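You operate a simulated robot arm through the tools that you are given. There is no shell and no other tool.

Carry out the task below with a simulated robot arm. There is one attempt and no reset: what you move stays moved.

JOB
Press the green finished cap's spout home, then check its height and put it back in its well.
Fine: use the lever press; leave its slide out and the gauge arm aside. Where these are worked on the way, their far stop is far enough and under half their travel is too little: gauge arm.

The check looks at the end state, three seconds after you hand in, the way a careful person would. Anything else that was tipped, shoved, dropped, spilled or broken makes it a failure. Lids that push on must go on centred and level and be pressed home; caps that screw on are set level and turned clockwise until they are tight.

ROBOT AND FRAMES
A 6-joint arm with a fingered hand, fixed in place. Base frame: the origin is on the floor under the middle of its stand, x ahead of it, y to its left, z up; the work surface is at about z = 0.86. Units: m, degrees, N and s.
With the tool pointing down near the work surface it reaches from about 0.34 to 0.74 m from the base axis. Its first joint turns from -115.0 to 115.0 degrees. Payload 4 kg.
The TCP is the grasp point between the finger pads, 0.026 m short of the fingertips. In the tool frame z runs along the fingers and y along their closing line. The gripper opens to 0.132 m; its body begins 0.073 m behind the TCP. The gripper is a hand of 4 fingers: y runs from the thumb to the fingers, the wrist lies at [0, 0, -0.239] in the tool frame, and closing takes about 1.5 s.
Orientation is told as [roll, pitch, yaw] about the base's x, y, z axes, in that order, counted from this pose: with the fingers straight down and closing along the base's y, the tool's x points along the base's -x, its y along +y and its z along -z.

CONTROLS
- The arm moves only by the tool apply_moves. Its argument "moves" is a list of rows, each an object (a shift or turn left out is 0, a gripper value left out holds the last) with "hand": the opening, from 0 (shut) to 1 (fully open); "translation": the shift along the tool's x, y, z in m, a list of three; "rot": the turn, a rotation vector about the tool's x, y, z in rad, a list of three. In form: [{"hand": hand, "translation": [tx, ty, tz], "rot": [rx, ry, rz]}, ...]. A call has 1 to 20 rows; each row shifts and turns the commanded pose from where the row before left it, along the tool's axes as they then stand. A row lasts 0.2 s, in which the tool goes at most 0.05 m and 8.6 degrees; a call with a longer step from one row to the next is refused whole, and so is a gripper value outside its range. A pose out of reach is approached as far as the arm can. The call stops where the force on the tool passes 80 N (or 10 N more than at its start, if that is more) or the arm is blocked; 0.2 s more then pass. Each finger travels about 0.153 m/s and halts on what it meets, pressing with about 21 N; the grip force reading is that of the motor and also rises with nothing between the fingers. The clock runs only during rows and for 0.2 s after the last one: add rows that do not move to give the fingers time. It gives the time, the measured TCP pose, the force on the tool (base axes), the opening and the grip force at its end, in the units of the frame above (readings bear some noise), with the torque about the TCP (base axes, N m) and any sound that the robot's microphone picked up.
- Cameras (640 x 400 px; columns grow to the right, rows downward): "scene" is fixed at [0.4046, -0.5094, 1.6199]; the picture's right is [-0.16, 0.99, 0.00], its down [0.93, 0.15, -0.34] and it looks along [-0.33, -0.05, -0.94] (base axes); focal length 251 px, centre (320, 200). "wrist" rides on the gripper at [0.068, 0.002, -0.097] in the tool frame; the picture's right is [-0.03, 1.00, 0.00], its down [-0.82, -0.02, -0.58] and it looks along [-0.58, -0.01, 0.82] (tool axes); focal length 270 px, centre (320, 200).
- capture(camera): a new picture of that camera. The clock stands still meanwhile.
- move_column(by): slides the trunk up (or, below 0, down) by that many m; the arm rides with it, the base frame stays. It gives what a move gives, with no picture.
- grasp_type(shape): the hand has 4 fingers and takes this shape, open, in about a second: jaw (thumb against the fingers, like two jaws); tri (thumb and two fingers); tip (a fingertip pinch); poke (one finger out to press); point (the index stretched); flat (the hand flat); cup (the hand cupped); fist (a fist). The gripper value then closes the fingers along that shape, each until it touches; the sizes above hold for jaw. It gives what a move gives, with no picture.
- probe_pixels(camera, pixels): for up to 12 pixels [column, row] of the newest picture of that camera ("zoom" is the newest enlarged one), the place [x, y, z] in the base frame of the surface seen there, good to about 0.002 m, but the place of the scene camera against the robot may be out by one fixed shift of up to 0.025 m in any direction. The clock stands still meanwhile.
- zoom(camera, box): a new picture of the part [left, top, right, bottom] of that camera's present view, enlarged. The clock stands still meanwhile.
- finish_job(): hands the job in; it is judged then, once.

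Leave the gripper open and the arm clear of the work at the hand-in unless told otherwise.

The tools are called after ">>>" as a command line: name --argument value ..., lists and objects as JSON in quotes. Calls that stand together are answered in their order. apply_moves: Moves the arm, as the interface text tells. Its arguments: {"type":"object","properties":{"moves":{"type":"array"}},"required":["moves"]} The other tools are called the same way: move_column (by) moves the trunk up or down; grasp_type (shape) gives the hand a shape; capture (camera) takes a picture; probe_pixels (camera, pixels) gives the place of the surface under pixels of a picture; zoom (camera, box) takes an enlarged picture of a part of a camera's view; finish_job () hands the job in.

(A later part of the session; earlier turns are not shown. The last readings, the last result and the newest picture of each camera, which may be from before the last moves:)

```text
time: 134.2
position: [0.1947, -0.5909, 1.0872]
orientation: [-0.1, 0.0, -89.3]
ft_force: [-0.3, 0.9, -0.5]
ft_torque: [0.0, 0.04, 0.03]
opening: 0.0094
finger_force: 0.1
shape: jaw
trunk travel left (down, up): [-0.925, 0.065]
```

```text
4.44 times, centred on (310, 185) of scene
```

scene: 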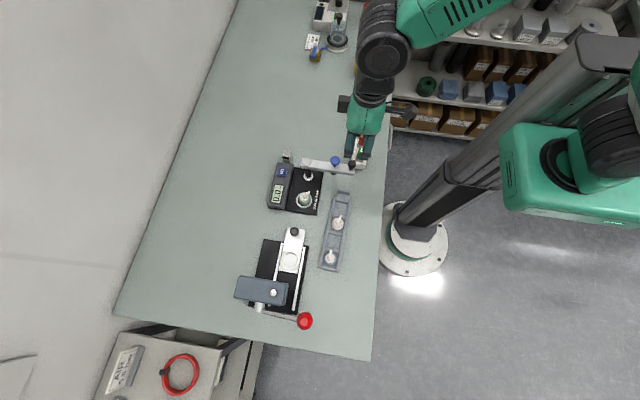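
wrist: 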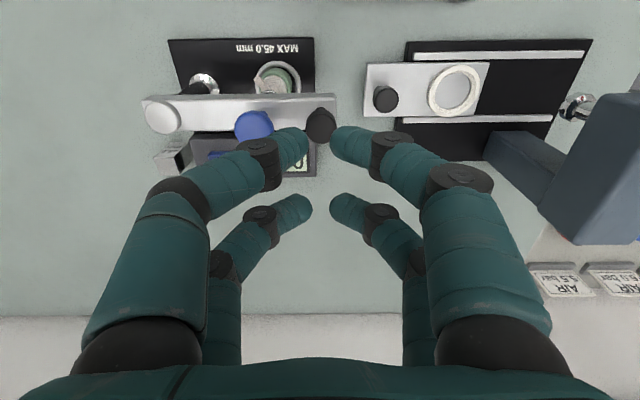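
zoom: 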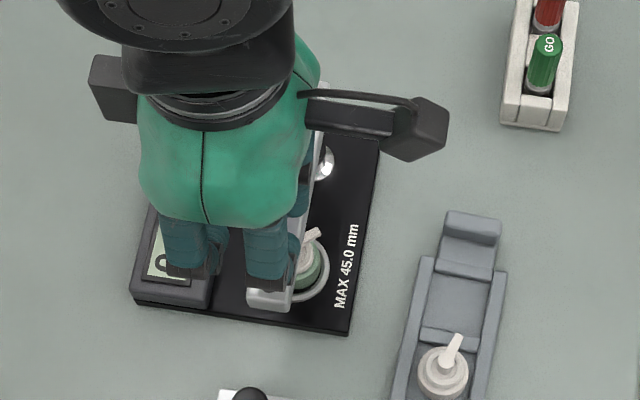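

The gauge arm is over the cap. Next I locate the blue plunger knob (254, 123) and check the display.

>>> probe_pixels --camera "wrist" --pixels '[[254, 117], [254, 126], [240, 122], [270, 122], [254, 134], [254, 112], [320, 122], [163, 115], [275, 95]]'

>>> zoom --camera "wrist" --box '[140, 30, 350, 190]'

```text
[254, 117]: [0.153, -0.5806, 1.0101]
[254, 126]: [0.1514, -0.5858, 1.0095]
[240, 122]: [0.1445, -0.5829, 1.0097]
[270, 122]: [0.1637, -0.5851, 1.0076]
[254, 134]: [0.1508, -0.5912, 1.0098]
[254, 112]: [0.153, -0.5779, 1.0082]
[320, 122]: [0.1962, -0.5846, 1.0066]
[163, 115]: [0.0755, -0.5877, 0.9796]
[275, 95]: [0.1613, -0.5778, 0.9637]
```

```text
2.50 times, centred on (245, 110) of wrist
```

zoom: 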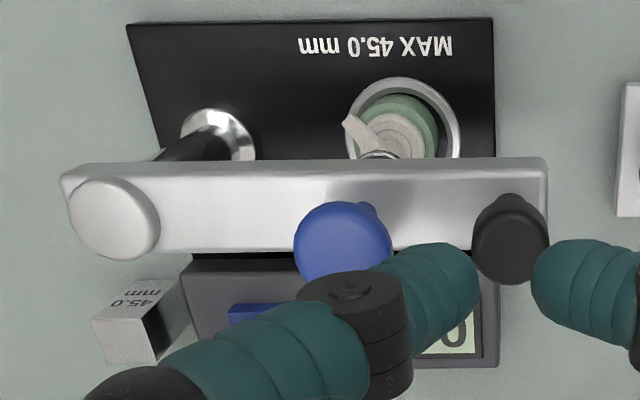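

Blue knob centre ≈(0.1525, −0.591), top 1.0097, directly over the cap. I'll close the fingers and move so two fingertips straddle its centre, keeping the hand away from the black knob.

>>> apply_moves --moves '[{"hand": 0, "translation": [0.0003, -0.0255, 0]}, {"translation": [0.0003, -0.0255, 0]}, {}, {"translation": [0, 0, 0.02]}, {"translation": [0, 0, 0.02]}, {}, {}]'

>>> capture --camera "wrist"

>>> capture --camera "scene"

>>> zoom --camera "scene" --box '[255, 140, 355, 230]'

```text
time: 135.8
position: [0.1451, -0.5951, 1.0484]
orientation: [0.0, 0.1, -89.2]
ft_force: [0.3, 0.7, 0.2]
ft_torque: [0.02, -0.02, 0.02]
opening: 0.0002
finger_force: 21.3
shape: jaw
trunk travel left (down, up): [-0.925, 0.065]
```

```text
taken
```

wrist: 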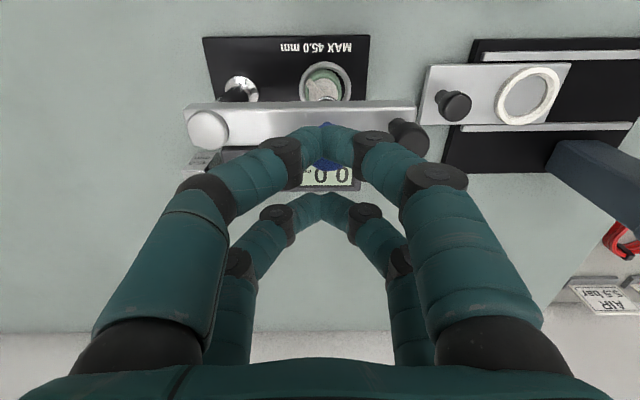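

```text
taken
```

scene: 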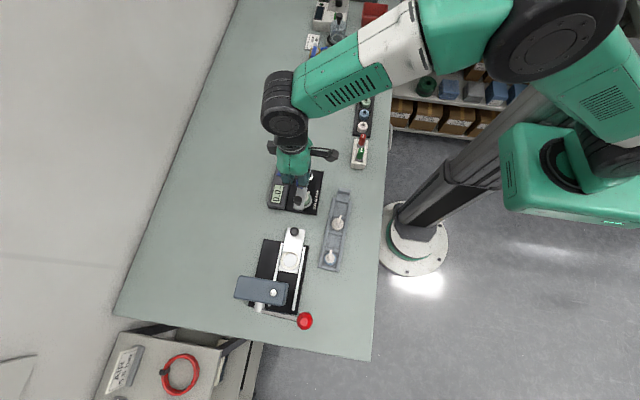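

```text
4.44 times, centred on (305, 185) of scene
```

zoom: 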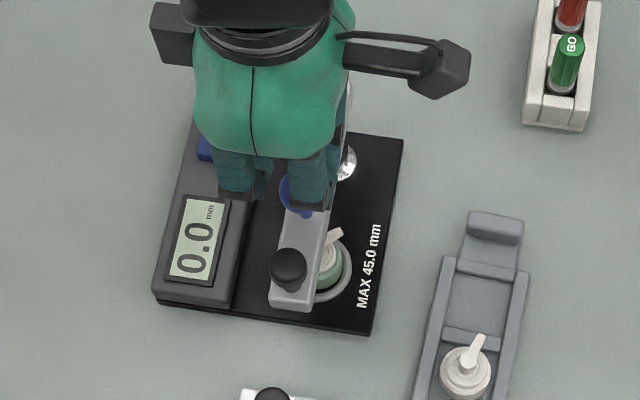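

The display reads 0.0 and is visible to the scene camera. I'll re-read the pose before pressing.

>>> apply_moves --moves '[{}]'

>>> apply_moves --moves '[{}]'

>>> zoom --camera "wrist" --box '[250, 90, 390, 220]'

```text
time: 136.2
position: [0.1448, -0.5935, 1.0488]
orientation: [0.0, 0.0, -89.3]
ft_force: [0.2, 0.6, -0.8]
ft_torque: [0.02, 0.0, -0.01]
opening: 0.0
finger_force: 21.4
shape: jaw
trunk travel left (down, up): [-0.925, 0.065]
```

```text
time: 136.6
position: [0.145, -0.595, 1.0485]
orientation: [0.0, 0.0, -89.3]
ft_force: [-0.7, -1.5, -0.1]
ft_torque: [0.03, -0.02, 0.0]
opening: 0.0
finger_force: 20.6
shape: jaw
trunk travel left (down, up): [-0.925, 0.065]
```

```text
3.08 times, centred on (320, 155) of wrist
```

zoom: 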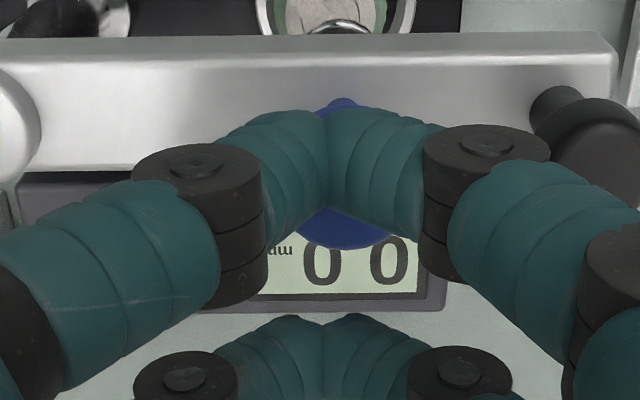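

The blue knob is ~4 mm to +y of the TCP, so I shift +4 mm in y and −3 mm in x, then descend gently to touch it.

>>> apply_moves --moves '[{"translation": [0.004, -0.003, 0]}, {"translation": [0, 0, 0.006]}, {"translation": [0, 0, 0.004]}, {}]'

>>> apply_moves --moves '[{"translation": [0, 0, 0.003]}, {}]'

>>> apply_moves --moves '[{"translation": [0, 0, 0.003]}, {}]'

>>> apply_moves --moves '[{"translation": [0, 0, 0.003]}, {}]'

>>> zoom --camera "wrist" --box '[250, 90, 390, 220]'

```text
time: 137.6
position: [0.1411, -0.5889, 1.0356]
orientation: [-0.1, 0.0, -89.2]
ft_force: [-0.5, -1.0, 0.8]
ft_torque: [-0.01, 0.02, 0.0]
opening: 0.0
finger_force: 20.8
shape: jaw
trunk travel left (down, up): [-0.925, 0.065]
```

```text
time: 138.2
position: [0.1418, -0.5883, 1.034]
orientation: [0.0, 0.0, -89.3]
ft_force: [-0.2, 0.1, 1.1]
ft_torque: [-0.02, -0.04, -0.01]
opening: 0.0
finger_force: 21.2
shape: jaw
trunk travel left (down, up): [-0.925, 0.065]
```

```text
time: 138.8
position: [0.1399, -0.5896, 1.0297]
orientation: [0.0, 0.0, -89.2]
ft_force: [0.7, 0.0, 1.7]
ft_torque: [0.01, -0.01, 0.0]
opening: 0.0003
finger_force: 20.8
shape: jaw
trunk travel left (down, up): [-0.925, 0.065]
```

```text
time: 139.4
position: [0.139, -0.5895, 1.0269]
orientation: [0.0, -0.1, -89.3]
ft_force: [1.0, 0.1, 1.8]
ft_torque: [0.0, 0.0, 0.0]
opening: 0.0
finger_force: 20.9
shape: jaw
trunk travel left (down, up): [-0.925, 0.065]
```

```text
3.08 times, centred on (320, 155) of wrist
```

zoom: 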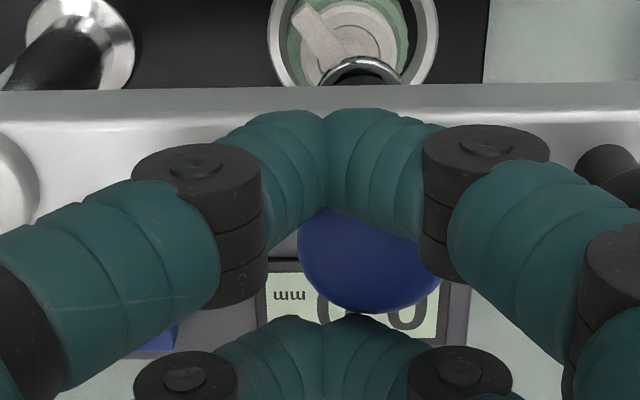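

Light contact (≈2 N) and the plunger is moving. Continuing down in 3 mm steps while watching force and display.

>>> apply_moves --moves '[{"translation": [0, 0, 0.003]}, {"translation": [0, 0, 0.003]}, {}]'

>>> zoom --camera "scene" --box '[255, 140, 355, 230]'

>>> apply_moves --moves '[{"translation": [0, 0, 0.003]}, {}]'

>>> zoom --camera "wrist" --box '[220, 60, 420, 240]'

```text
time: 140.2
position: [0.1393, -0.5891, 1.02]
orientation: [0.0, 0.0, -89.2]
ft_force: [0.2, -0.1, 1.7]
ft_torque: [0.02, -0.01, -0.04]
opening: 0.0001
finger_force: 20.8
shape: jaw
trunk travel left (down, up): [-0.925, 0.065]
```

```text
4.44 times, centred on (305, 185) of scene
```

zoom: 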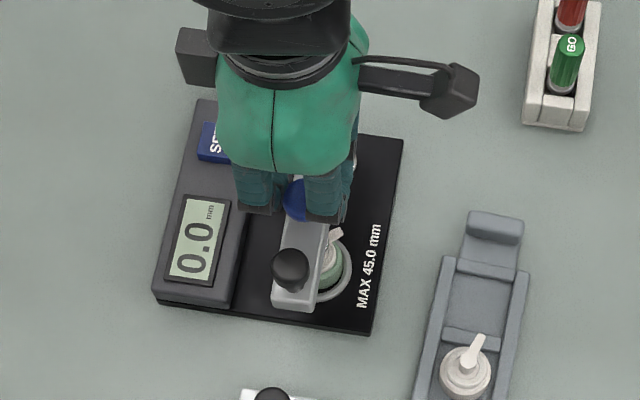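

```text
time: 140.8
position: [0.1393, -0.5891, 1.0169]
orientation: [-0.1, 0.1, -89.3]
ft_force: [0.3, -0.4, 2.0]
ft_torque: [0.02, -0.02, -0.03]
opening: 0.0
finger_force: 20.4
shape: jaw
trunk travel left (down, up): [-0.925, 0.065]
```

```text
2.22 times, centred on (320, 150) of wrist
```

zoom: 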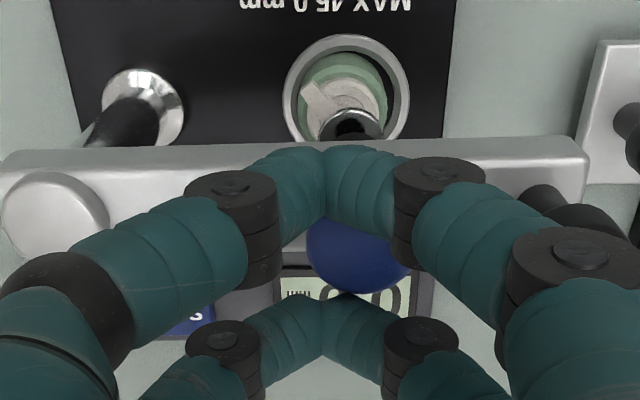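

The probe tip is nearing the spout. A few millimetres more.

>>> apply_moves --moves '[{"translation": [0, 0, 0.002]}, {}]'

>>> apply_moves --moves '[{"translation": [0, 0, 0.002]}, {}]'

>>> zoom --camera "scene" --box '[255, 140, 355, 230]'

>>> capture --camera "wrist"

>>> probe_pixels --camera "wrist" --pixels '[[333, 130], [333, 134], [325, 136], [341, 136], [330, 118], [336, 175], [310, 110]]'

```text
time: 141.4
position: [0.1388, -0.5884, 1.0156]
orientation: [-0.1, 0.0, -89.3]
ft_force: [1.6, -1.2, 2.1]
ft_torque: [0.01, -0.02, -0.01]
opening: 0.0001
finger_force: 21.1
shape: jaw
trunk travel left (down, up): [-0.925, 0.065]
```

```text
time: 142.0
position: [0.1387, -0.5891, 1.0134]
orientation: [0.0, 0.0, -89.3]
ft_force: [-1.8, -1.3, 3.4]
ft_torque: [-0.04, 0.06, 0.0]
opening: 0.0
finger_force: 20.7
shape: jaw
trunk travel left (down, up): [-0.925, 0.065]
```

```text
4.44 times, centred on (305, 185) of scene
```

zoom: 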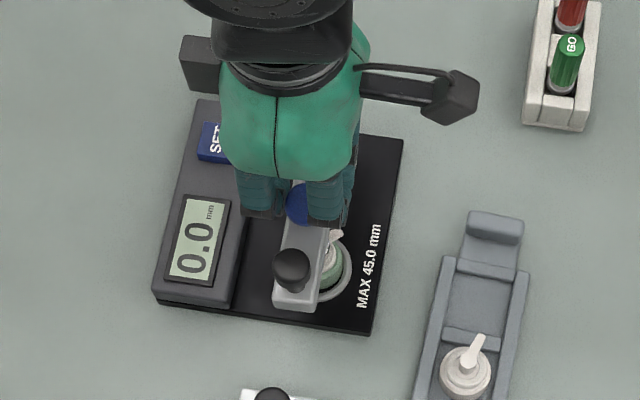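

```text
taken
```

wrist: 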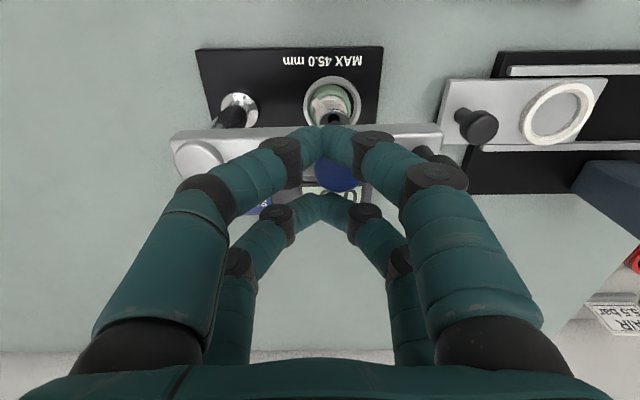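

```text
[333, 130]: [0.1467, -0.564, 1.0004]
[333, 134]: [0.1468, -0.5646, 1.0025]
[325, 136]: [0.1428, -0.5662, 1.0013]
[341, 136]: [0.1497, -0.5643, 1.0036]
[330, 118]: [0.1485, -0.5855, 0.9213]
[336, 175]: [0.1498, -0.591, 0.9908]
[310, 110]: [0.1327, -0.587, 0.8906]
```

Blue has gone down 19 mm and the tip is at the spout's height. Pressing on lightly until a firm contact registers, then reading the display.

>>> apply_moves --moves '[{"translation": [0, 0, 0.002]}, {}, {}]'

>>> zoom --camera "scene" --box '[285, 170, 315, 200]'

>>> zoom --camera "scene" --box '[255, 140, 355, 230]'

```text
time: 142.8
position: [0.1395, -0.5874, 1.0119]
orientation: [-0.1, 0.0, -89.4]
ft_force: [-2.2, -0.5, 3.0]
ft_torque: [0.03, 0.04, -0.02]
opening: 0.0
finger_force: 21.2
shape: jaw
trunk travel left (down, up): [-0.925, 0.065]
heard: click
```

```text
13.33 times, centred on (300, 185) of scene
```

zoom: 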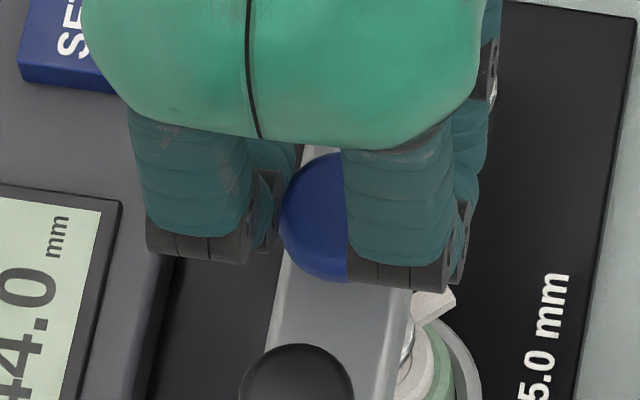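

```text
4.44 times, centred on (305, 185) of scene
```

zoom: 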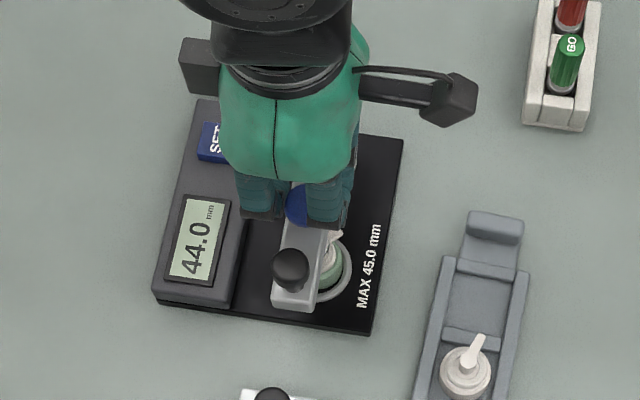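

A click, and the display shows 44.0 mm, under the 45.0 mm maximum. The height check passes. Now I'll raise the hand and let the plunger return.

>>> apply_moves --moves '[{"translation": [0, 0, -0.004]}, {"translation": [0, 0, -0.006]}, {"translation": [0, 0, -0.008]}, {"translation": [0, 0, -0.01]}, {"translation": [0, 0, -0.015]}, {"translation": [0, 0, -0.025]}, {}]'

>>> zoom --camera "scene" --box '[255, 140, 355, 230]'

>>> capture --camera "wrist"

```text
time: 144.4
position: [0.1415, -0.5883, 1.0806]
orientation: [0.0, 0.1, -89.3]
ft_force: [0.8, -0.3, 1.1]
ft_torque: [0.0, -0.01, 0.04]
opening: 0.0001
finger_force: 21.0
shape: jaw
trunk travel left (down, up): [-0.925, 0.065]
```

```text
4.44 times, centred on (305, 185) of scene
```

zoom: 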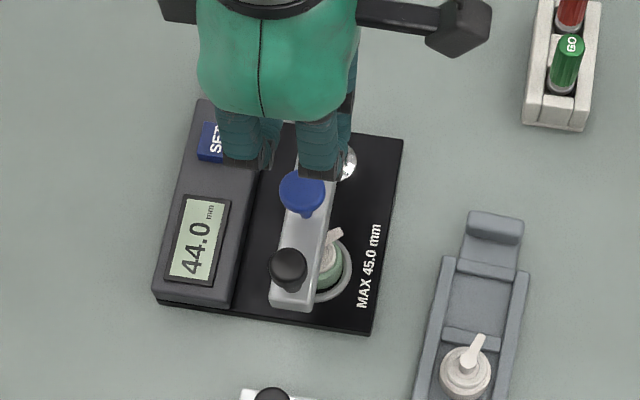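

```text
taken
```

wrist: 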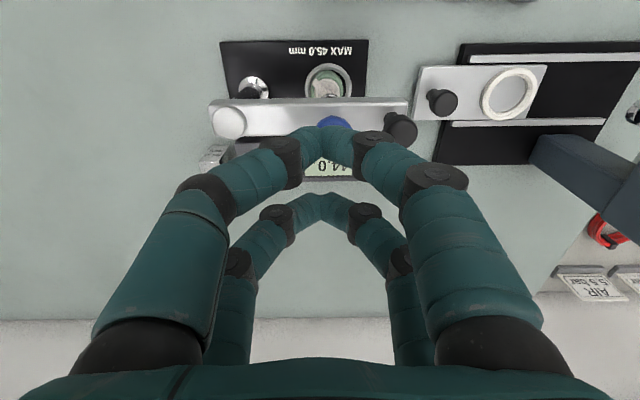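

The plunger is back up and the display holds 44.0. Now I'll return over the black knob with ~1 cm opening, retracing the offset, and check alignment.

>>> apply_moves --moves '[{"hand": 0.07, "translation": [-0.0023, 0.027, 0]}, {"translation": [-0.0023, 0.027, 0]}, {}, {}, {"translation": [0, 0, 0.02]}, {"translation": [0, 0, 0.015]}, {}]'

>>> capture --camera "wrist"

>>> zoom --camera "wrist" --box '[240, 90, 400, 220]'

```text
time: 146.0
position: [0.1933, -0.596, 1.0449]
orientation: [0.0, 0.0, -89.3]
ft_force: [-0.1, 0.5, -0.4]
ft_torque: [-0.02, -0.01, -0.01]
opening: 0.0089
finger_force: 0.1
shape: jaw
trunk travel left (down, up): [-0.925, 0.065]
```

```text
taken
```

wrist: 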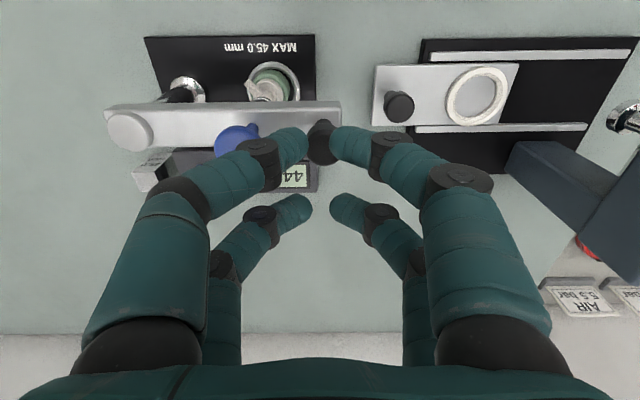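

```text
3.08 times, centred on (320, 155) of wrist
```

zoom: 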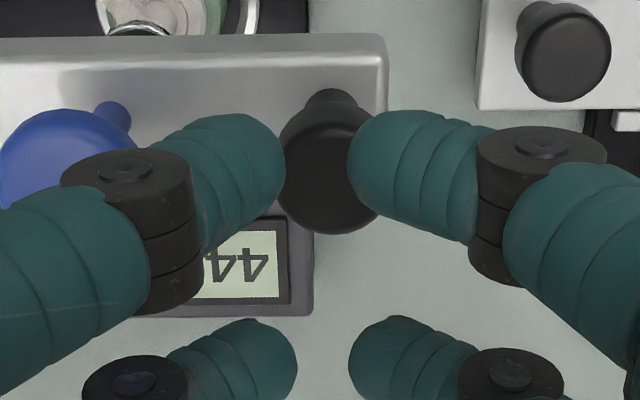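

Probing the black knob for the exact offset.

>>> probe_pixels --camera "zoom" --pixels '[[328, 190], [328, 145], [328, 228], [300, 185], [345, 230], [328, 170]]'

>>> apply_moves --moves '[{}]'

>>> apply_moves --moves '[{}]'

```text
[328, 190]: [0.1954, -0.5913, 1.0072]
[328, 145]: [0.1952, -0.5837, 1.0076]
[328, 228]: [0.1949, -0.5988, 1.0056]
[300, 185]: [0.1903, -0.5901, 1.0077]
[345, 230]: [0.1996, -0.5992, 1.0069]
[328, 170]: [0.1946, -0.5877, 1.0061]
```

```text
time: 146.4
position: [0.1937, -0.5949, 1.0445]
orientation: [0.0, 0.1, -89.2]
ft_force: [1.1, -0.5, 0.6]
ft_torque: [0.01, 0.04, -0.03]
opening: 0.0092
finger_force: 0.1
shape: jaw
trunk travel left (down, up): [-0.925, 0.065]
```

```text
time: 146.8
position: [0.193, -0.5956, 1.045]
orientation: [0.0, 0.0, -89.3]
ft_force: [0.3, -0.5, -0.3]
ft_torque: [-0.01, 0.03, 0.03]
opening: 0.009
finger_force: 0.1
shape: jaw
trunk travel left (down, up): [-0.925, 0.065]
```

Knob centre (0.195, −0.5912); TCP (0.1933, −0.5955). Shifting (+1.7, +4.3 mm), descending to z≈1.008 and closing.

>>> apply_moves --moves '[{"translation": [0.0043, 0.0017, 0]}, {"translation": [0, 0, 0.015]}, {"translation": [0, 0, 0.012]}, {"translation": [0, 0, 0.01]}, {}]'

>>> apply_moves --moves '[{"hand": 0.0}, {}, {}]'

>>> zoom --camera "wrist" --box '[220, 90, 400, 240]'

```text
time: 148.0
position: [0.1956, -0.5912, 1.008]
orientation: [0.0, 0.0, -89.3]
ft_force: [0.2, 0.7, -0.3]
ft_torque: [-0.01, 0.01, 0.0]
opening: 0.009
finger_force: 0.1
shape: jaw
trunk travel left (down, up): [-0.925, 0.065]
```

```text
time: 148.8
position: [0.1968, -0.5898, 1.007]
orientation: [0.0, 0.1, -89.2]
ft_force: [0.0, 0.3, 0.6]
ft_torque: [0.01, -0.01, -0.01]
opening: 0.0
finger_force: 21.3
shape: jaw
trunk travel left (down, up): [-0.925, 0.065]
```

```text
2.67 times, centred on (310, 165) of wrist
```

zoom: 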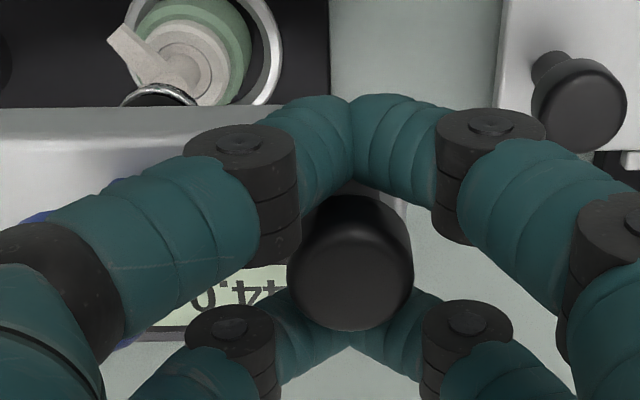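

Caged. Swinging back counter-clockwise: first align the hand by −2.7°, then 4° steps with the hand turning along; 5 steps first.

>>> apply_moves --moves '[{"rot": [0, 0, 0.047]}, {"translation": [0.0086, -0.0003, 0]}, {"rot": [0, 0, -0.0698]}, {"translation": [0.0086, -0.0003, 0]}, {"rot": [0, 0, -0.0698]}, {"translation": [0.0086, -0.0003, 0]}, {"rot": [0, 0, -0.0698]}, {"translation": [0.0086, -0.0003, 0]}, {"rot": [0, 0, -0.0698]}, {"translation": [0.0086, -0.0003, 0]}, {"rot": [0, 0, -0.0698]}, {}]'

>>> zoom --camera "scene" --box '[255, 130, 385, 230]'

```text
time: 151.4
position: [0.1888, -0.5474, 1.0079]
orientation: [0.0, 0.1, -71.9]
ft_force: [0.1, 0.1, 0.3]
ft_torque: [0.01, 0.02, 0.0]
opening: 0.0
finger_force: 20.9
shape: jaw
trunk travel left (down, up): [-0.925, 0.065]
```

```text
4.00 times, centred on (320, 180) of scene
```

zoom: 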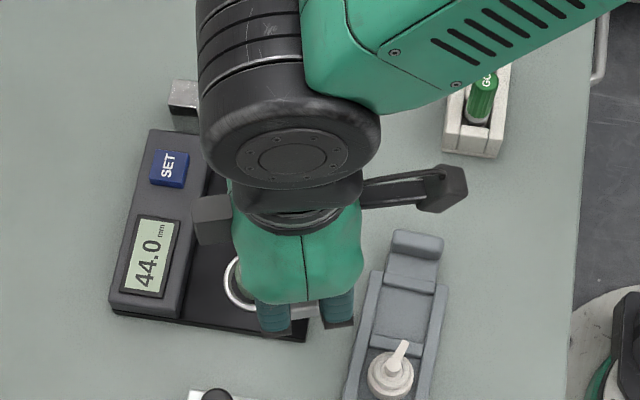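

No resistance; φ≈19°. Continuing another 36°.

>>> apply_moves --moves '[{"translation": [0.0086, -0.0003, 0]}, {"rot": [0, 0, -0.0698]}, {"translation": [0.0086, -0.0003, 0]}, {"rot": [0, 0, -0.0698]}, {"translation": [0.0086, -0.0003, 0]}, {"rot": [0, 0, -0.0698]}, {"translation": [0.0086, -0.0003, 0]}, {"rot": [0, 0, -0.0698]}, {"translation": [0.0086, -0.0003, 0]}, {"rot": [0, 0, -0.0698]}, {"translation": [0.0086, -0.0003, 0]}, {"rot": [0, 0, -0.0698]}, {"translation": [0.0086, -0.0003, 0]}, {"rot": [0, 0, -0.0698]}, {"translation": [0.0086, -0.0003, 0]}, {"rot": [0, 0, -0.0698]}, {"translation": [0.0086, -0.0003, 0]}, {"rot": [0, 0, -0.0698]}, {}]'

>>> zoom --camera "scene" --box '[255, 130, 385, 230]'

```text
time: 155.4
position: [0.148, -0.4842, 1.0077]
orientation: [0.0, 0.1, -35.9]
ft_force: [-0.1, -0.5, -1.7]
ft_torque: [0.0, -0.01, 0.02]
opening: 0.0
finger_force: 21.1
shape: jaw
trunk travel left (down, up): [-0.925, 0.065]
```

```text
4.00 times, centred on (320, 180) of scene
```

zoom: 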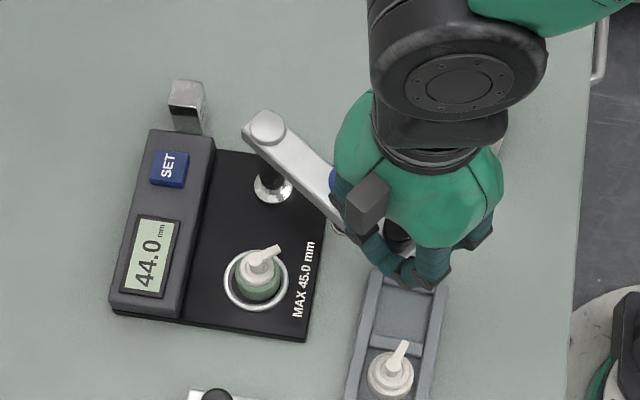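

Free so far (φ≈54°), but the TCP has drifted ~5 mm outward from the knob's circle, so I'll pull the radius in while continuing 24°.

>>> apply_moves --moves '[{"translation": [0.0086, -0.0015, 0]}, {"rot": [0, 0, -0.0698]}, {"translation": [0.0086, -0.0015, 0]}, {"rot": [0, 0, -0.0698]}, {"translation": [0.0086, -0.0012, 0]}, {"rot": [0, 0, -0.0698]}, {"translation": [0.0086, -0.0009, 0]}, {"rot": [0, 0, -0.0698]}, {"translation": [0.0086, -0.0009, 0]}, {"rot": [0, 0, -0.0698]}, {}]'

>>> capture --camera "wrist"

>>> zoom --camera "scene" --box '[255, 110, 395, 220]'

```text
time: 157.8
position: [0.1023, -0.469, 1.0079]
orientation: [0.0, 0.0, -15.9]
ft_force: [0.9, -0.8, -0.2]
ft_torque: [-0.02, -0.02, -0.02]
opening: 0.0002
finger_force: 20.7
shape: jaw
trunk travel left (down, up): [-0.925, 0.065]
```

```text
taken
```

wrist: 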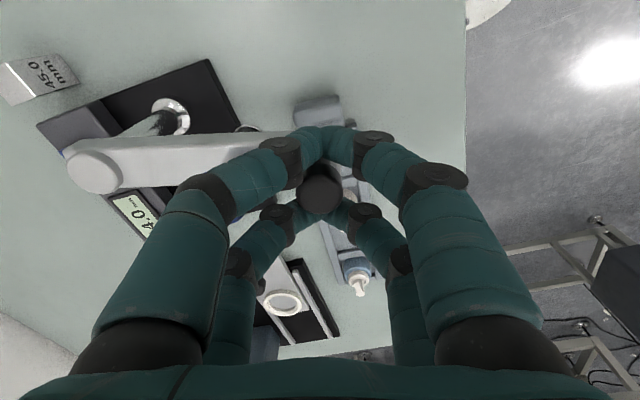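

```text
3.64 times, centred on (325, 165) of scene
```

zoom: 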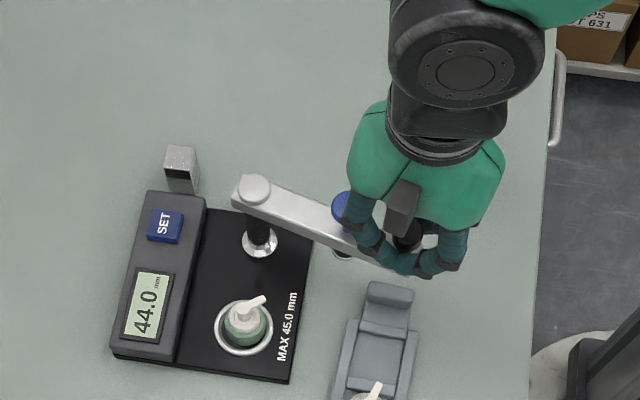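

φ≈76°, on the circle again with no force. Finishing the last ~13° gently to the aside stop.

>>> apply_moves --moves '[{"translation": [0.0086, -0.0003, 0]}, {"rot": [0, 0, -0.0698]}, {"translation": [0.0086, -0.0003, 0]}, {"rot": [0, 0, -0.0698]}, {}]'

>>> apply_moves --moves '[{"translation": [0.004, -0.0003, 0]}, {}]'

>>> apply_moves --moves '[{"translation": [0.004, -0.0003, 0]}, {}]'

>>> apply_moves --moves '[{"translation": [0.003, -0.0003, 0]}, {}]'

```text
time: 159.0
position: [0.0879, -0.4663, 1.0073]
orientation: [0.0, -0.1, -8.0]
ft_force: [0.0, 0.2, -0.4]
ft_torque: [-0.03, 0.02, 0.01]
opening: 0.0
finger_force: 20.7
shape: jaw
trunk travel left (down, up): [-0.925, 0.065]
```

```text
time: 159.6
position: [0.0833, -0.4668, 1.0077]
orientation: [0.0, 0.0, -8.0]
ft_force: [-0.3, 0.2, 0.5]
ft_torque: [-0.03, -0.01, 0.02]
opening: 0.0002
finger_force: 21.1
shape: jaw
trunk travel left (down, up): [-0.925, 0.065]
```

```text
time: 160.2
position: [0.0793, -0.465, 1.009]
orientation: [0.1, 0.0, -8.0]
ft_force: [-1.1, -1.6, -0.4]
ft_torque: [0.03, 0.0, 0.01]
opening: 0.0002
finger_force: 21.5
shape: jaw
trunk travel left (down, up): [-0.925, 0.065]
```

```text
time: 160.8
position: [0.0756, -0.4652, 1.0094]
orientation: [0.1, 0.0, -8.1]
ft_force: [0.0, 0.3, -0.1]
ft_torque: [0.01, 0.03, -0.02]
opening: 0.0001
finger_force: 21.2
shape: jaw
trunk travel left (down, up): [-0.925, 0.065]
```

>>> apply_moves --moves '[{"translation": [0.002, -0.0002, 0]}, {}]'

>>> apply_moves --moves '[{"translation": [0.002, -0.0002, 0]}, {}]'

>>> apply_moves --moves '[{"translation": [0.0015, -0.0001, 0]}, {}]'

>>> zoom --camera "scene" --box '[255, 110, 395, 220]'

```text
time: 161.4
position: [0.074, -0.4668, 1.0082]
orientation: [0.0, 0.0, -8.1]
ft_force: [0.3, 0.1, 0.3]
ft_torque: [-0.02, -0.01, 0.0]
opening: 0.0
finger_force: 20.4
shape: jaw
trunk travel left (down, up): [-0.925, 0.065]
```

```text
time: 162.0
position: [0.0723, -0.4653, 1.0081]
orientation: [0.0, -0.1, -8.0]
ft_force: [-0.9, 0.5, 0.0]
ft_torque: [0.01, -0.04, -0.01]
opening: 0.0
finger_force: 21.3
shape: jaw
trunk travel left (down, up): [-0.925, 0.065]
```

```text
time: 162.6
position: [0.0713, -0.4658, 1.0079]
orientation: [0.0, 0.1, -8.1]
ft_force: [-0.2, -0.4, -0.5]
ft_torque: [0.01, 0.03, 0.01]
opening: 0.0
finger_force: 21.3
shape: jaw
trunk travel left (down, up): [-0.925, 0.065]
```

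```text
3.64 times, centred on (325, 165) of scene
```

zoom: 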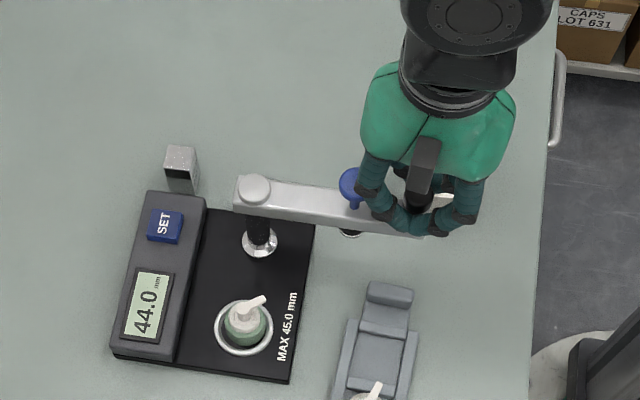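

>>> apply_moves --moves '[{"translation": [0.002, -0.0001, 0]}, {}]'

>>> apply_moves --moves '[{"translation": [0.002, -0.0001, 0]}, {}]'

>>> capture --camera "wrist"

>>> zoom --camera "wrist" --box '[220, 110, 400, 250]'

```text
time: 163.2
position: [0.0694, -0.4659, 1.0077]
orientation: [0.0, 0.0, -7.9]
ft_force: [2.8, 0.1, -1.1]
ft_torque: [-0.01, -0.06, 0.03]
opening: 0.0001
finger_force: 21.6
shape: jaw
trunk travel left (down, up): [-0.925, 0.065]
```

```text
time: 163.8
position: [0.0684, -0.4651, 1.0076]
orientation: [0.0, -0.1, -8.0]
ft_force: [8.5, -1.3, -0.2]
ft_torque: [-0.03, -0.12, -0.02]
opening: 0.0002
finger_force: 20.9
shape: jaw
trunk travel left (down, up): [-0.925, 0.065]
```

```text
taken
```

wrist: 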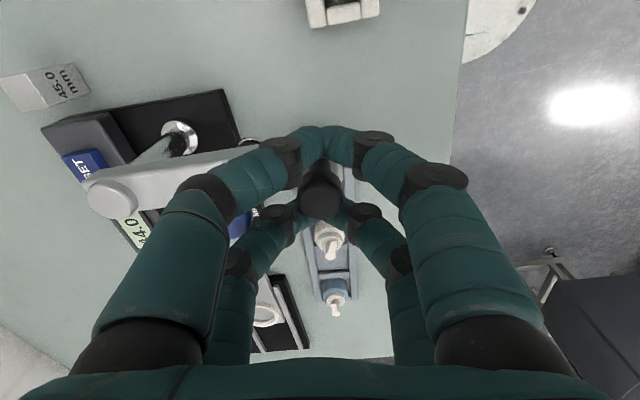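

```text
2.86 times, centred on (310, 180) of wrist
```

zoom: 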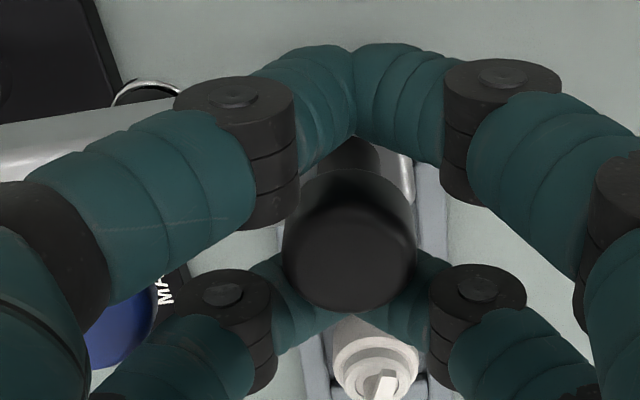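

The aside stop is reached (8.5 N). I'll relax 1.5 mm, open ~1 cm and lift off to z≈1.10.

>>> apply_moves --moves '[{"translation": [-0.0015, 0, 0]}, {"hand": 0.07}, {}, {}, {"translation": [0, 0, -0.008]}, {"translation": [0, 0, -0.015]}, {"translation": [0, 0, -0.03]}, {"translation": [0, 0, -0.04]}, {}]'

>>> zoom --camera "scene" --box '[255, 120, 375, 220]'

>>> capture --camera "wrist"

```text
time: 165.8
position: [0.0684, -0.4666, 1.1033]
orientation: [0.0, 0.1, -8.1]
ft_force: [0.2, -0.6, 0.4]
ft_torque: [-0.02, 0.0, 0.03]
opening: 0.0091
finger_force: 0.0
shape: jaw
trunk travel left (down, up): [-0.925, 0.065]
```

```text
4.00 times, centred on (315, 170) of scene
```

zoom: 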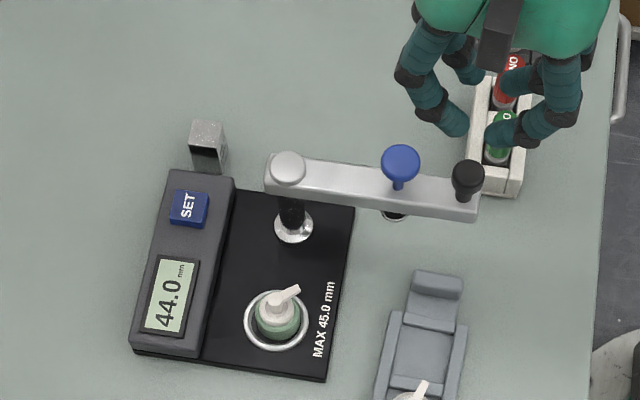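

```text
taken
```

wrist: 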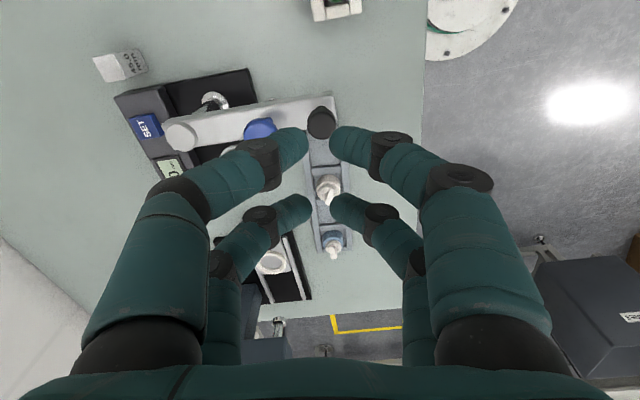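

The gauge arm is aside as at the start. Now I'll turn to yaw −45° and move back above the cap in the gauge ring with a ~0.032 m opening.

>>> apply_moves --moves '[{"hand": 0.24, "rot": [0, 0, 0.129]}, {"rot": [0, 0, 0.129]}, {"rot": [0, 0, 0.129]}, {"rot": [0, 0, 0.129]}, {"rot": [0, 0, 0.129]}, {"translation": [-0.0364, -0.0074, 0]}, {"translation": [-0.0364, -0.0074, 0]}, {"translation": [-0.0364, -0.0074, 0]}, {"translation": [-0.0363, -0.0073, 0]}, {}, {}]'

>>> capture --camera "wrist"

>>> zoom --camera "wrist" --box '[240, 20, 400, 140]'

```text
time: 168.2
position: [0.152, -0.5885, 1.0985]
orientation: [0.0, 0.0, -44.9]
ft_force: [1.5, 0.4, 0.6]
ft_torque: [-0.02, 0.02, 0.05]
opening: 0.0315
finger_force: 0.0
shape: jaw
trunk travel left (down, up): [-0.925, 0.065]
```

```text
taken
```

wrist: 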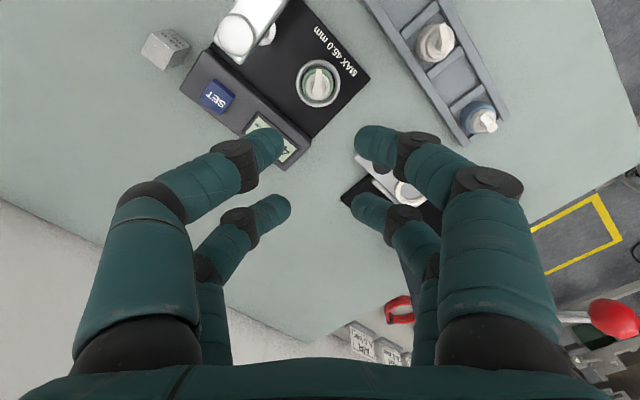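

```text
3.33 times, centred on (320, 80) of wrist
```

zoom: 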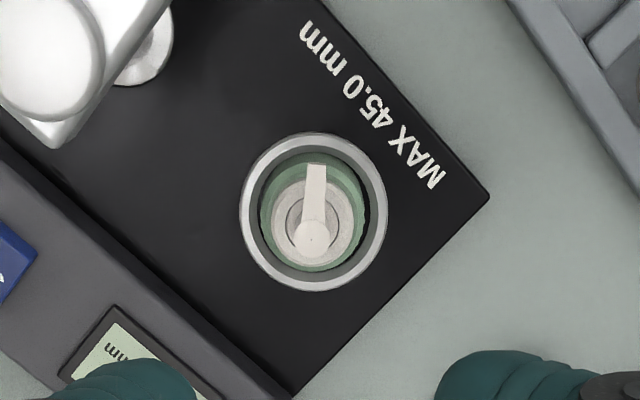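

The cap sits centred in the ring. Probing its centre from above.

>>> probe_pixels --camera "zoom" --pixels '[[311, 237], [311, 225], [311, 250], [264, 205], [360, 205], [312, 155], [312, 265], [278, 210], [350, 210], [314, 170]]'

>>> apply_moves --moves '[{}]'

>>> apply_moves --moves '[{}]'

```text
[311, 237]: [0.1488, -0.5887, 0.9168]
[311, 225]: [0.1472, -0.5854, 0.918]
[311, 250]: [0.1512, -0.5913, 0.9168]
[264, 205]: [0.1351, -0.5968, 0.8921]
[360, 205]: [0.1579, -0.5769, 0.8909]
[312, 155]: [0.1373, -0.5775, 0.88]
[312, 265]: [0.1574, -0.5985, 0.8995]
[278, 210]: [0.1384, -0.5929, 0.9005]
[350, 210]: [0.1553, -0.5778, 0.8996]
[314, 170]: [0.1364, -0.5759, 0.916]
```

```text
time: 168.6
position: [0.1504, -0.5892, 1.0984]
orientation: [0.0, 0.0, -44.9]
ft_force: [0.7, 1.2, -0.6]
ft_torque: [0.02, 0.03, 0.02]
opening: 0.0315
finger_force: 0.0
shape: jaw
trunk travel left (down, up): [-0.925, 0.065]
```

```text
time: 169.0
position: [0.1511, -0.589, 1.0999]
orientation: [0.0, 0.0, -44.9]
ft_force: [0.0, -0.7, -0.1]
ft_torque: [-0.03, 0.04, -0.03]
opening: 0.0312
finger_force: 0.0
shape: jaw
trunk travel left (down, up): [-0.925, 0.065]
```

Cap centre (0.149, −0.589), TCP (0.151, −0.589). Shifting −2 mm in x and descending to z≈0.964, then checking.

>>> apply_moves --moves '[{"translation": [0.0014, -0.0014, 0.03]}, {"translation": [0, 0, 0.035]}, {"translation": [0, 0, 0.035]}, {"translation": [0, 0, 0.035]}, {}]'

>>> zoom --camera "wrist" --box '[240, 60, 400, 240]'

>>> apply_moves --moves '[{}]'

```text
time: 170.2
position: [0.1486, -0.5888, 0.9638]
orientation: [0.0, 0.0, -44.8]
ft_force: [0.2, 0.1, 1.4]
ft_torque: [0.01, 0.06, -0.04]
opening: 0.0314
finger_force: 0.0
shape: jaw
trunk travel left (down, up): [-0.925, 0.065]
```

```text
2.22 times, centred on (320, 150) of wrist
```

zoom: 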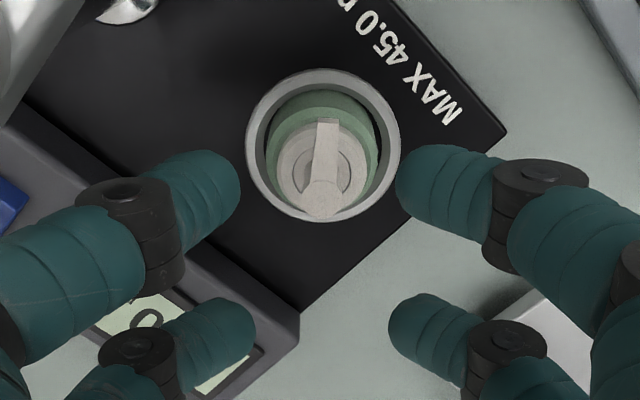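

```text
time: 170.6
position: [0.1486, -0.5914, 0.9651]
orientation: [0.0, 0.0, -44.9]
ft_force: [1.3, -0.7, 0.2]
ft_torque: [0.02, 0.0, -0.02]
opening: 0.0315
finger_force: 0.0
shape: jaw
trunk travel left (down, up): [-0.925, 0.065]
```

Well centred between the fingers. Descending to z≈0.911 and gripping.

>>> apply_moves --moves '[{"translation": [0, 0, 0.02]}, {"translation": [0, 0, 0.02]}, {"translation": [0, 0, 0.01]}, {"translation": [0, 0, 0.003]}, {}]'

>>> apply_moves --moves '[{"hand": 0.12}, {"hand": 0.0}, {}, {}, {}]'

>>> zoom --camera "wrist" --box '[240, 90, 400, 270]'

```text
time: 171.8
position: [0.1491, -0.5883, 0.9134]
orientation: [-0.1, 0.0, -44.9]
ft_force: [-0.3, -0.2, 0.2]
ft_torque: [0.02, 0.0, 0.0]
opening: 0.0312
finger_force: 0.0
shape: jaw
trunk travel left (down, up): [-0.925, 0.065]
```

```text
time: 173.0
position: [0.1483, -0.589, 0.9147]
orientation: [-0.1, -0.1, -44.9]
ft_force: [3.1, 0.0, 5.7]
ft_torque: [-0.02, -0.06, -0.03]
opening: 0.0067
finger_force: 10.1
shape: jaw
trunk travel left (down, up): [-0.925, 0.065]
```

```text
2.22 times, centred on (320, 180) of wrist
```

zoom: 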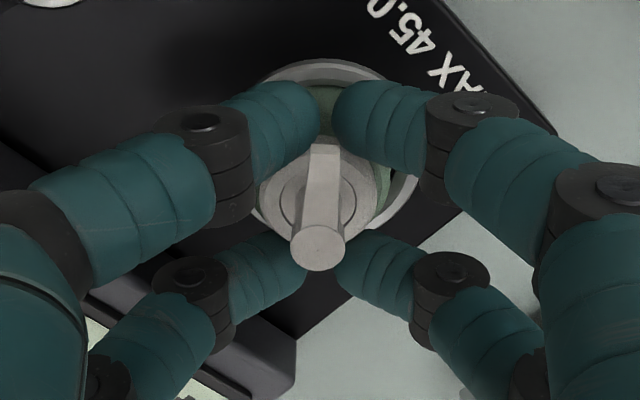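

The grip is a bit high (5.7 N upward push, opening 0.0067). I'll open again, lower ~4 mm and re-grip.

>>> apply_moves --moves '[{"hand": 0.12}, {"hand": 0.24}, {}, {}, {"translation": [0, 0, 0.003]}, {}]'

>>> apply_moves --moves '[{}]'

>>> zoom --camera "wrist" --box '[240, 90, 400, 270]'

```text
time: 174.4
position: [0.1492, -0.5897, 0.9104]
orientation: [0.1, 0.0, -44.9]
ft_force: [-1.0, 0.0, 0.9]
ft_torque: [0.03, 0.0, 0.02]
opening: 0.0314
finger_force: 0.0
shape: jaw
trunk travel left (down, up): [-0.925, 0.065]
```

```text
time: 174.8
position: [0.1471, -0.5887, 0.9111]
orientation: [0.0, -0.1, -44.9]
ft_force: [0.7, -0.3, 0.3]
ft_torque: [0.01, -0.03, -0.03]
opening: 0.0315
finger_force: 0.1
shape: jaw
trunk travel left (down, up): [-0.925, 0.065]
```

```text
2.22 times, centred on (320, 180) of wrist
```

zoom: 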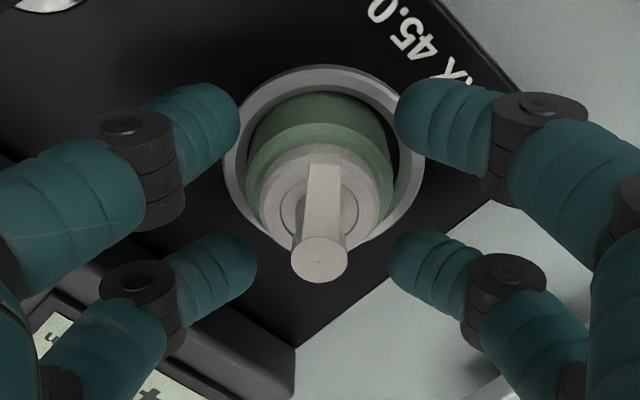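

Lowering 1.5 mm more (tips still ~5 mm above the ring), then closing.

>>> apply_moves --moves '[{"translation": [0, 0, 0.0015]}, {"hand": 0.12}, {"hand": 0.0}, {}, {}, {}]'

>>> zoom --camera "wrist" --box '[240, 90, 400, 270]'

```text
time: 176.2
position: [0.1493, -0.5887, 0.9087]
orientation: [0.0, 0.0, -44.9]
ft_force: [0.2, -0.3, 0.0]
ft_torque: [-0.05, -0.04, -0.03]
opening: 0.009
finger_force: 10.1
shape: jaw
trunk travel left (down, up): [-0.925, 0.065]
```

```text
2.22 times, centred on (320, 180) of wrist
```

zoom: 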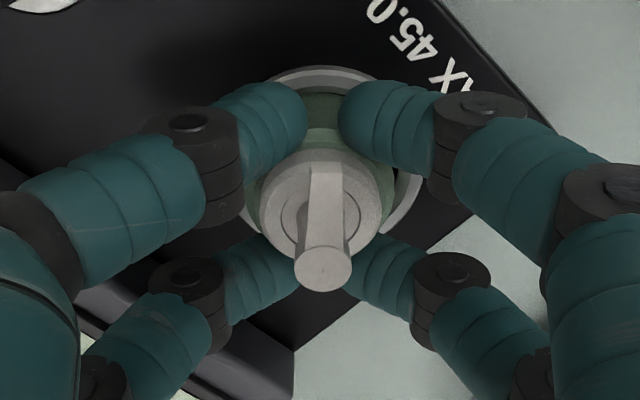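

A solid grip (opening 0.009, no net force). Lifting straight out to z≈1.05, moving toward the tray and turning back to yaw −4°.

>>> apply_moves --moves '[{"translation": [0, 0, -0.004]}, {"translation": [0, 0, -0.01]}, {"translation": [0, 0, -0.025]}, {"translation": [0, 0, -0.035]}, {"translation": [0, 0, -0.035]}, {"translation": [0, 0, -0.03]}, {}, {"translation": [0.0013, 0.03, 0]}, {"translation": [0.0013, 0.035, 0]}, {"translation": [0.0013, 0.035, 0]}, {"translation": [0.0013, 0.03, 0]}, {}, {"rot": [0, 0, -0.1431]}, {"rot": [0, 0, -0.1431]}, {"rot": [0, 0, -0.1431]}, {"rot": [0, 0, -0.1431]}, {"rot": [0, 0, -0.1431]}, {}]'

>>> capture --camera "wrist"

>>> zoom --camera "scene" --box '[255, 130, 375, 280]'

```text
time: 180.0
position: [0.2373, -0.4931, 1.0474]
orientation: [0.0, 0.1, -3.8]
ft_force: [0.0, -0.1, -0.6]
ft_torque: [0.02, 0.01, 0.0]
opening: 0.009
finger_force: 10.3
shape: jaw
trunk travel left (down, up): [-0.925, 0.065]
```

```text
taken
```

wrist: 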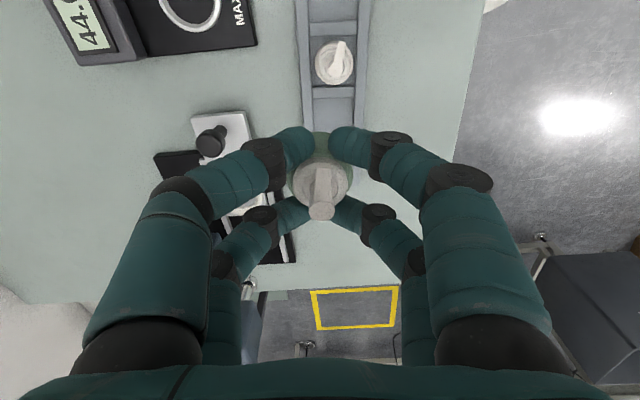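

```text
2.67 times, centred on (315, 205) of scene
```

zoom: 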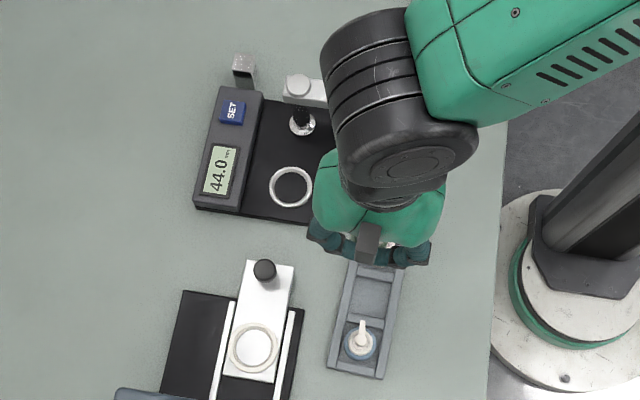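

The cap is secure. To see the empty green well clearly I'll go a bit further in +x (well then shows above the fingers).

>>> apply_moves --moves '[{"translation": [-0.026, 0.0077, 0]}, {"translation": [-0.026, 0.0077, 0]}, {}, {}]'

>>> capture --camera "wrist"

>>> zoom --camera "wrist" --box '[240, 0, 400, 130]'

```text
time: 181.0
position: [0.291, -0.4846, 1.0468]
orientation: [0.0, 0.1, -3.9]
ft_force: [0.0, 0.0, 0.2]
ft_torque: [0.01, 0.02, -0.01]
opening: 0.0089
finger_force: 10.2
shape: jaw
trunk travel left (down, up): [-0.925, 0.065]
```

```text
taken
```

wrist: 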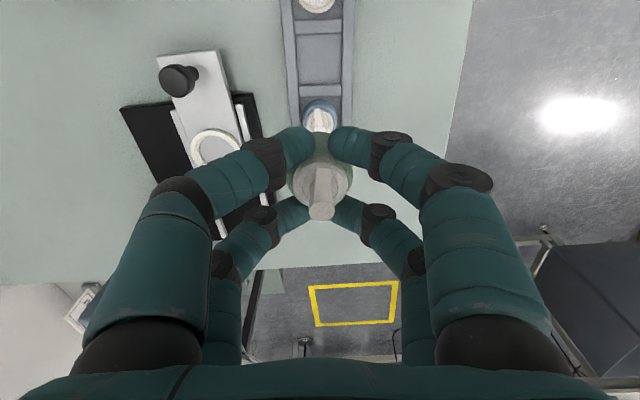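

```text
3.08 times, centred on (320, 65) of wrist
```

zoom: 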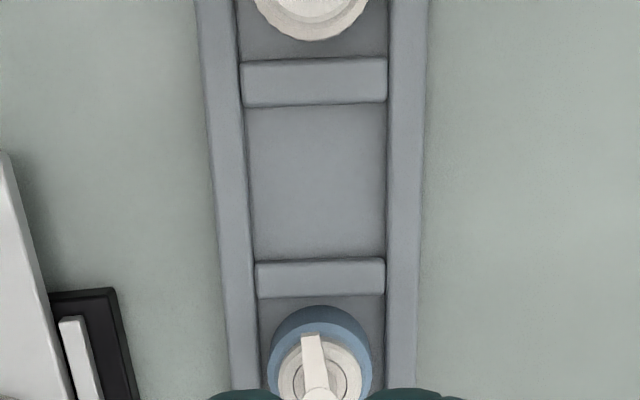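

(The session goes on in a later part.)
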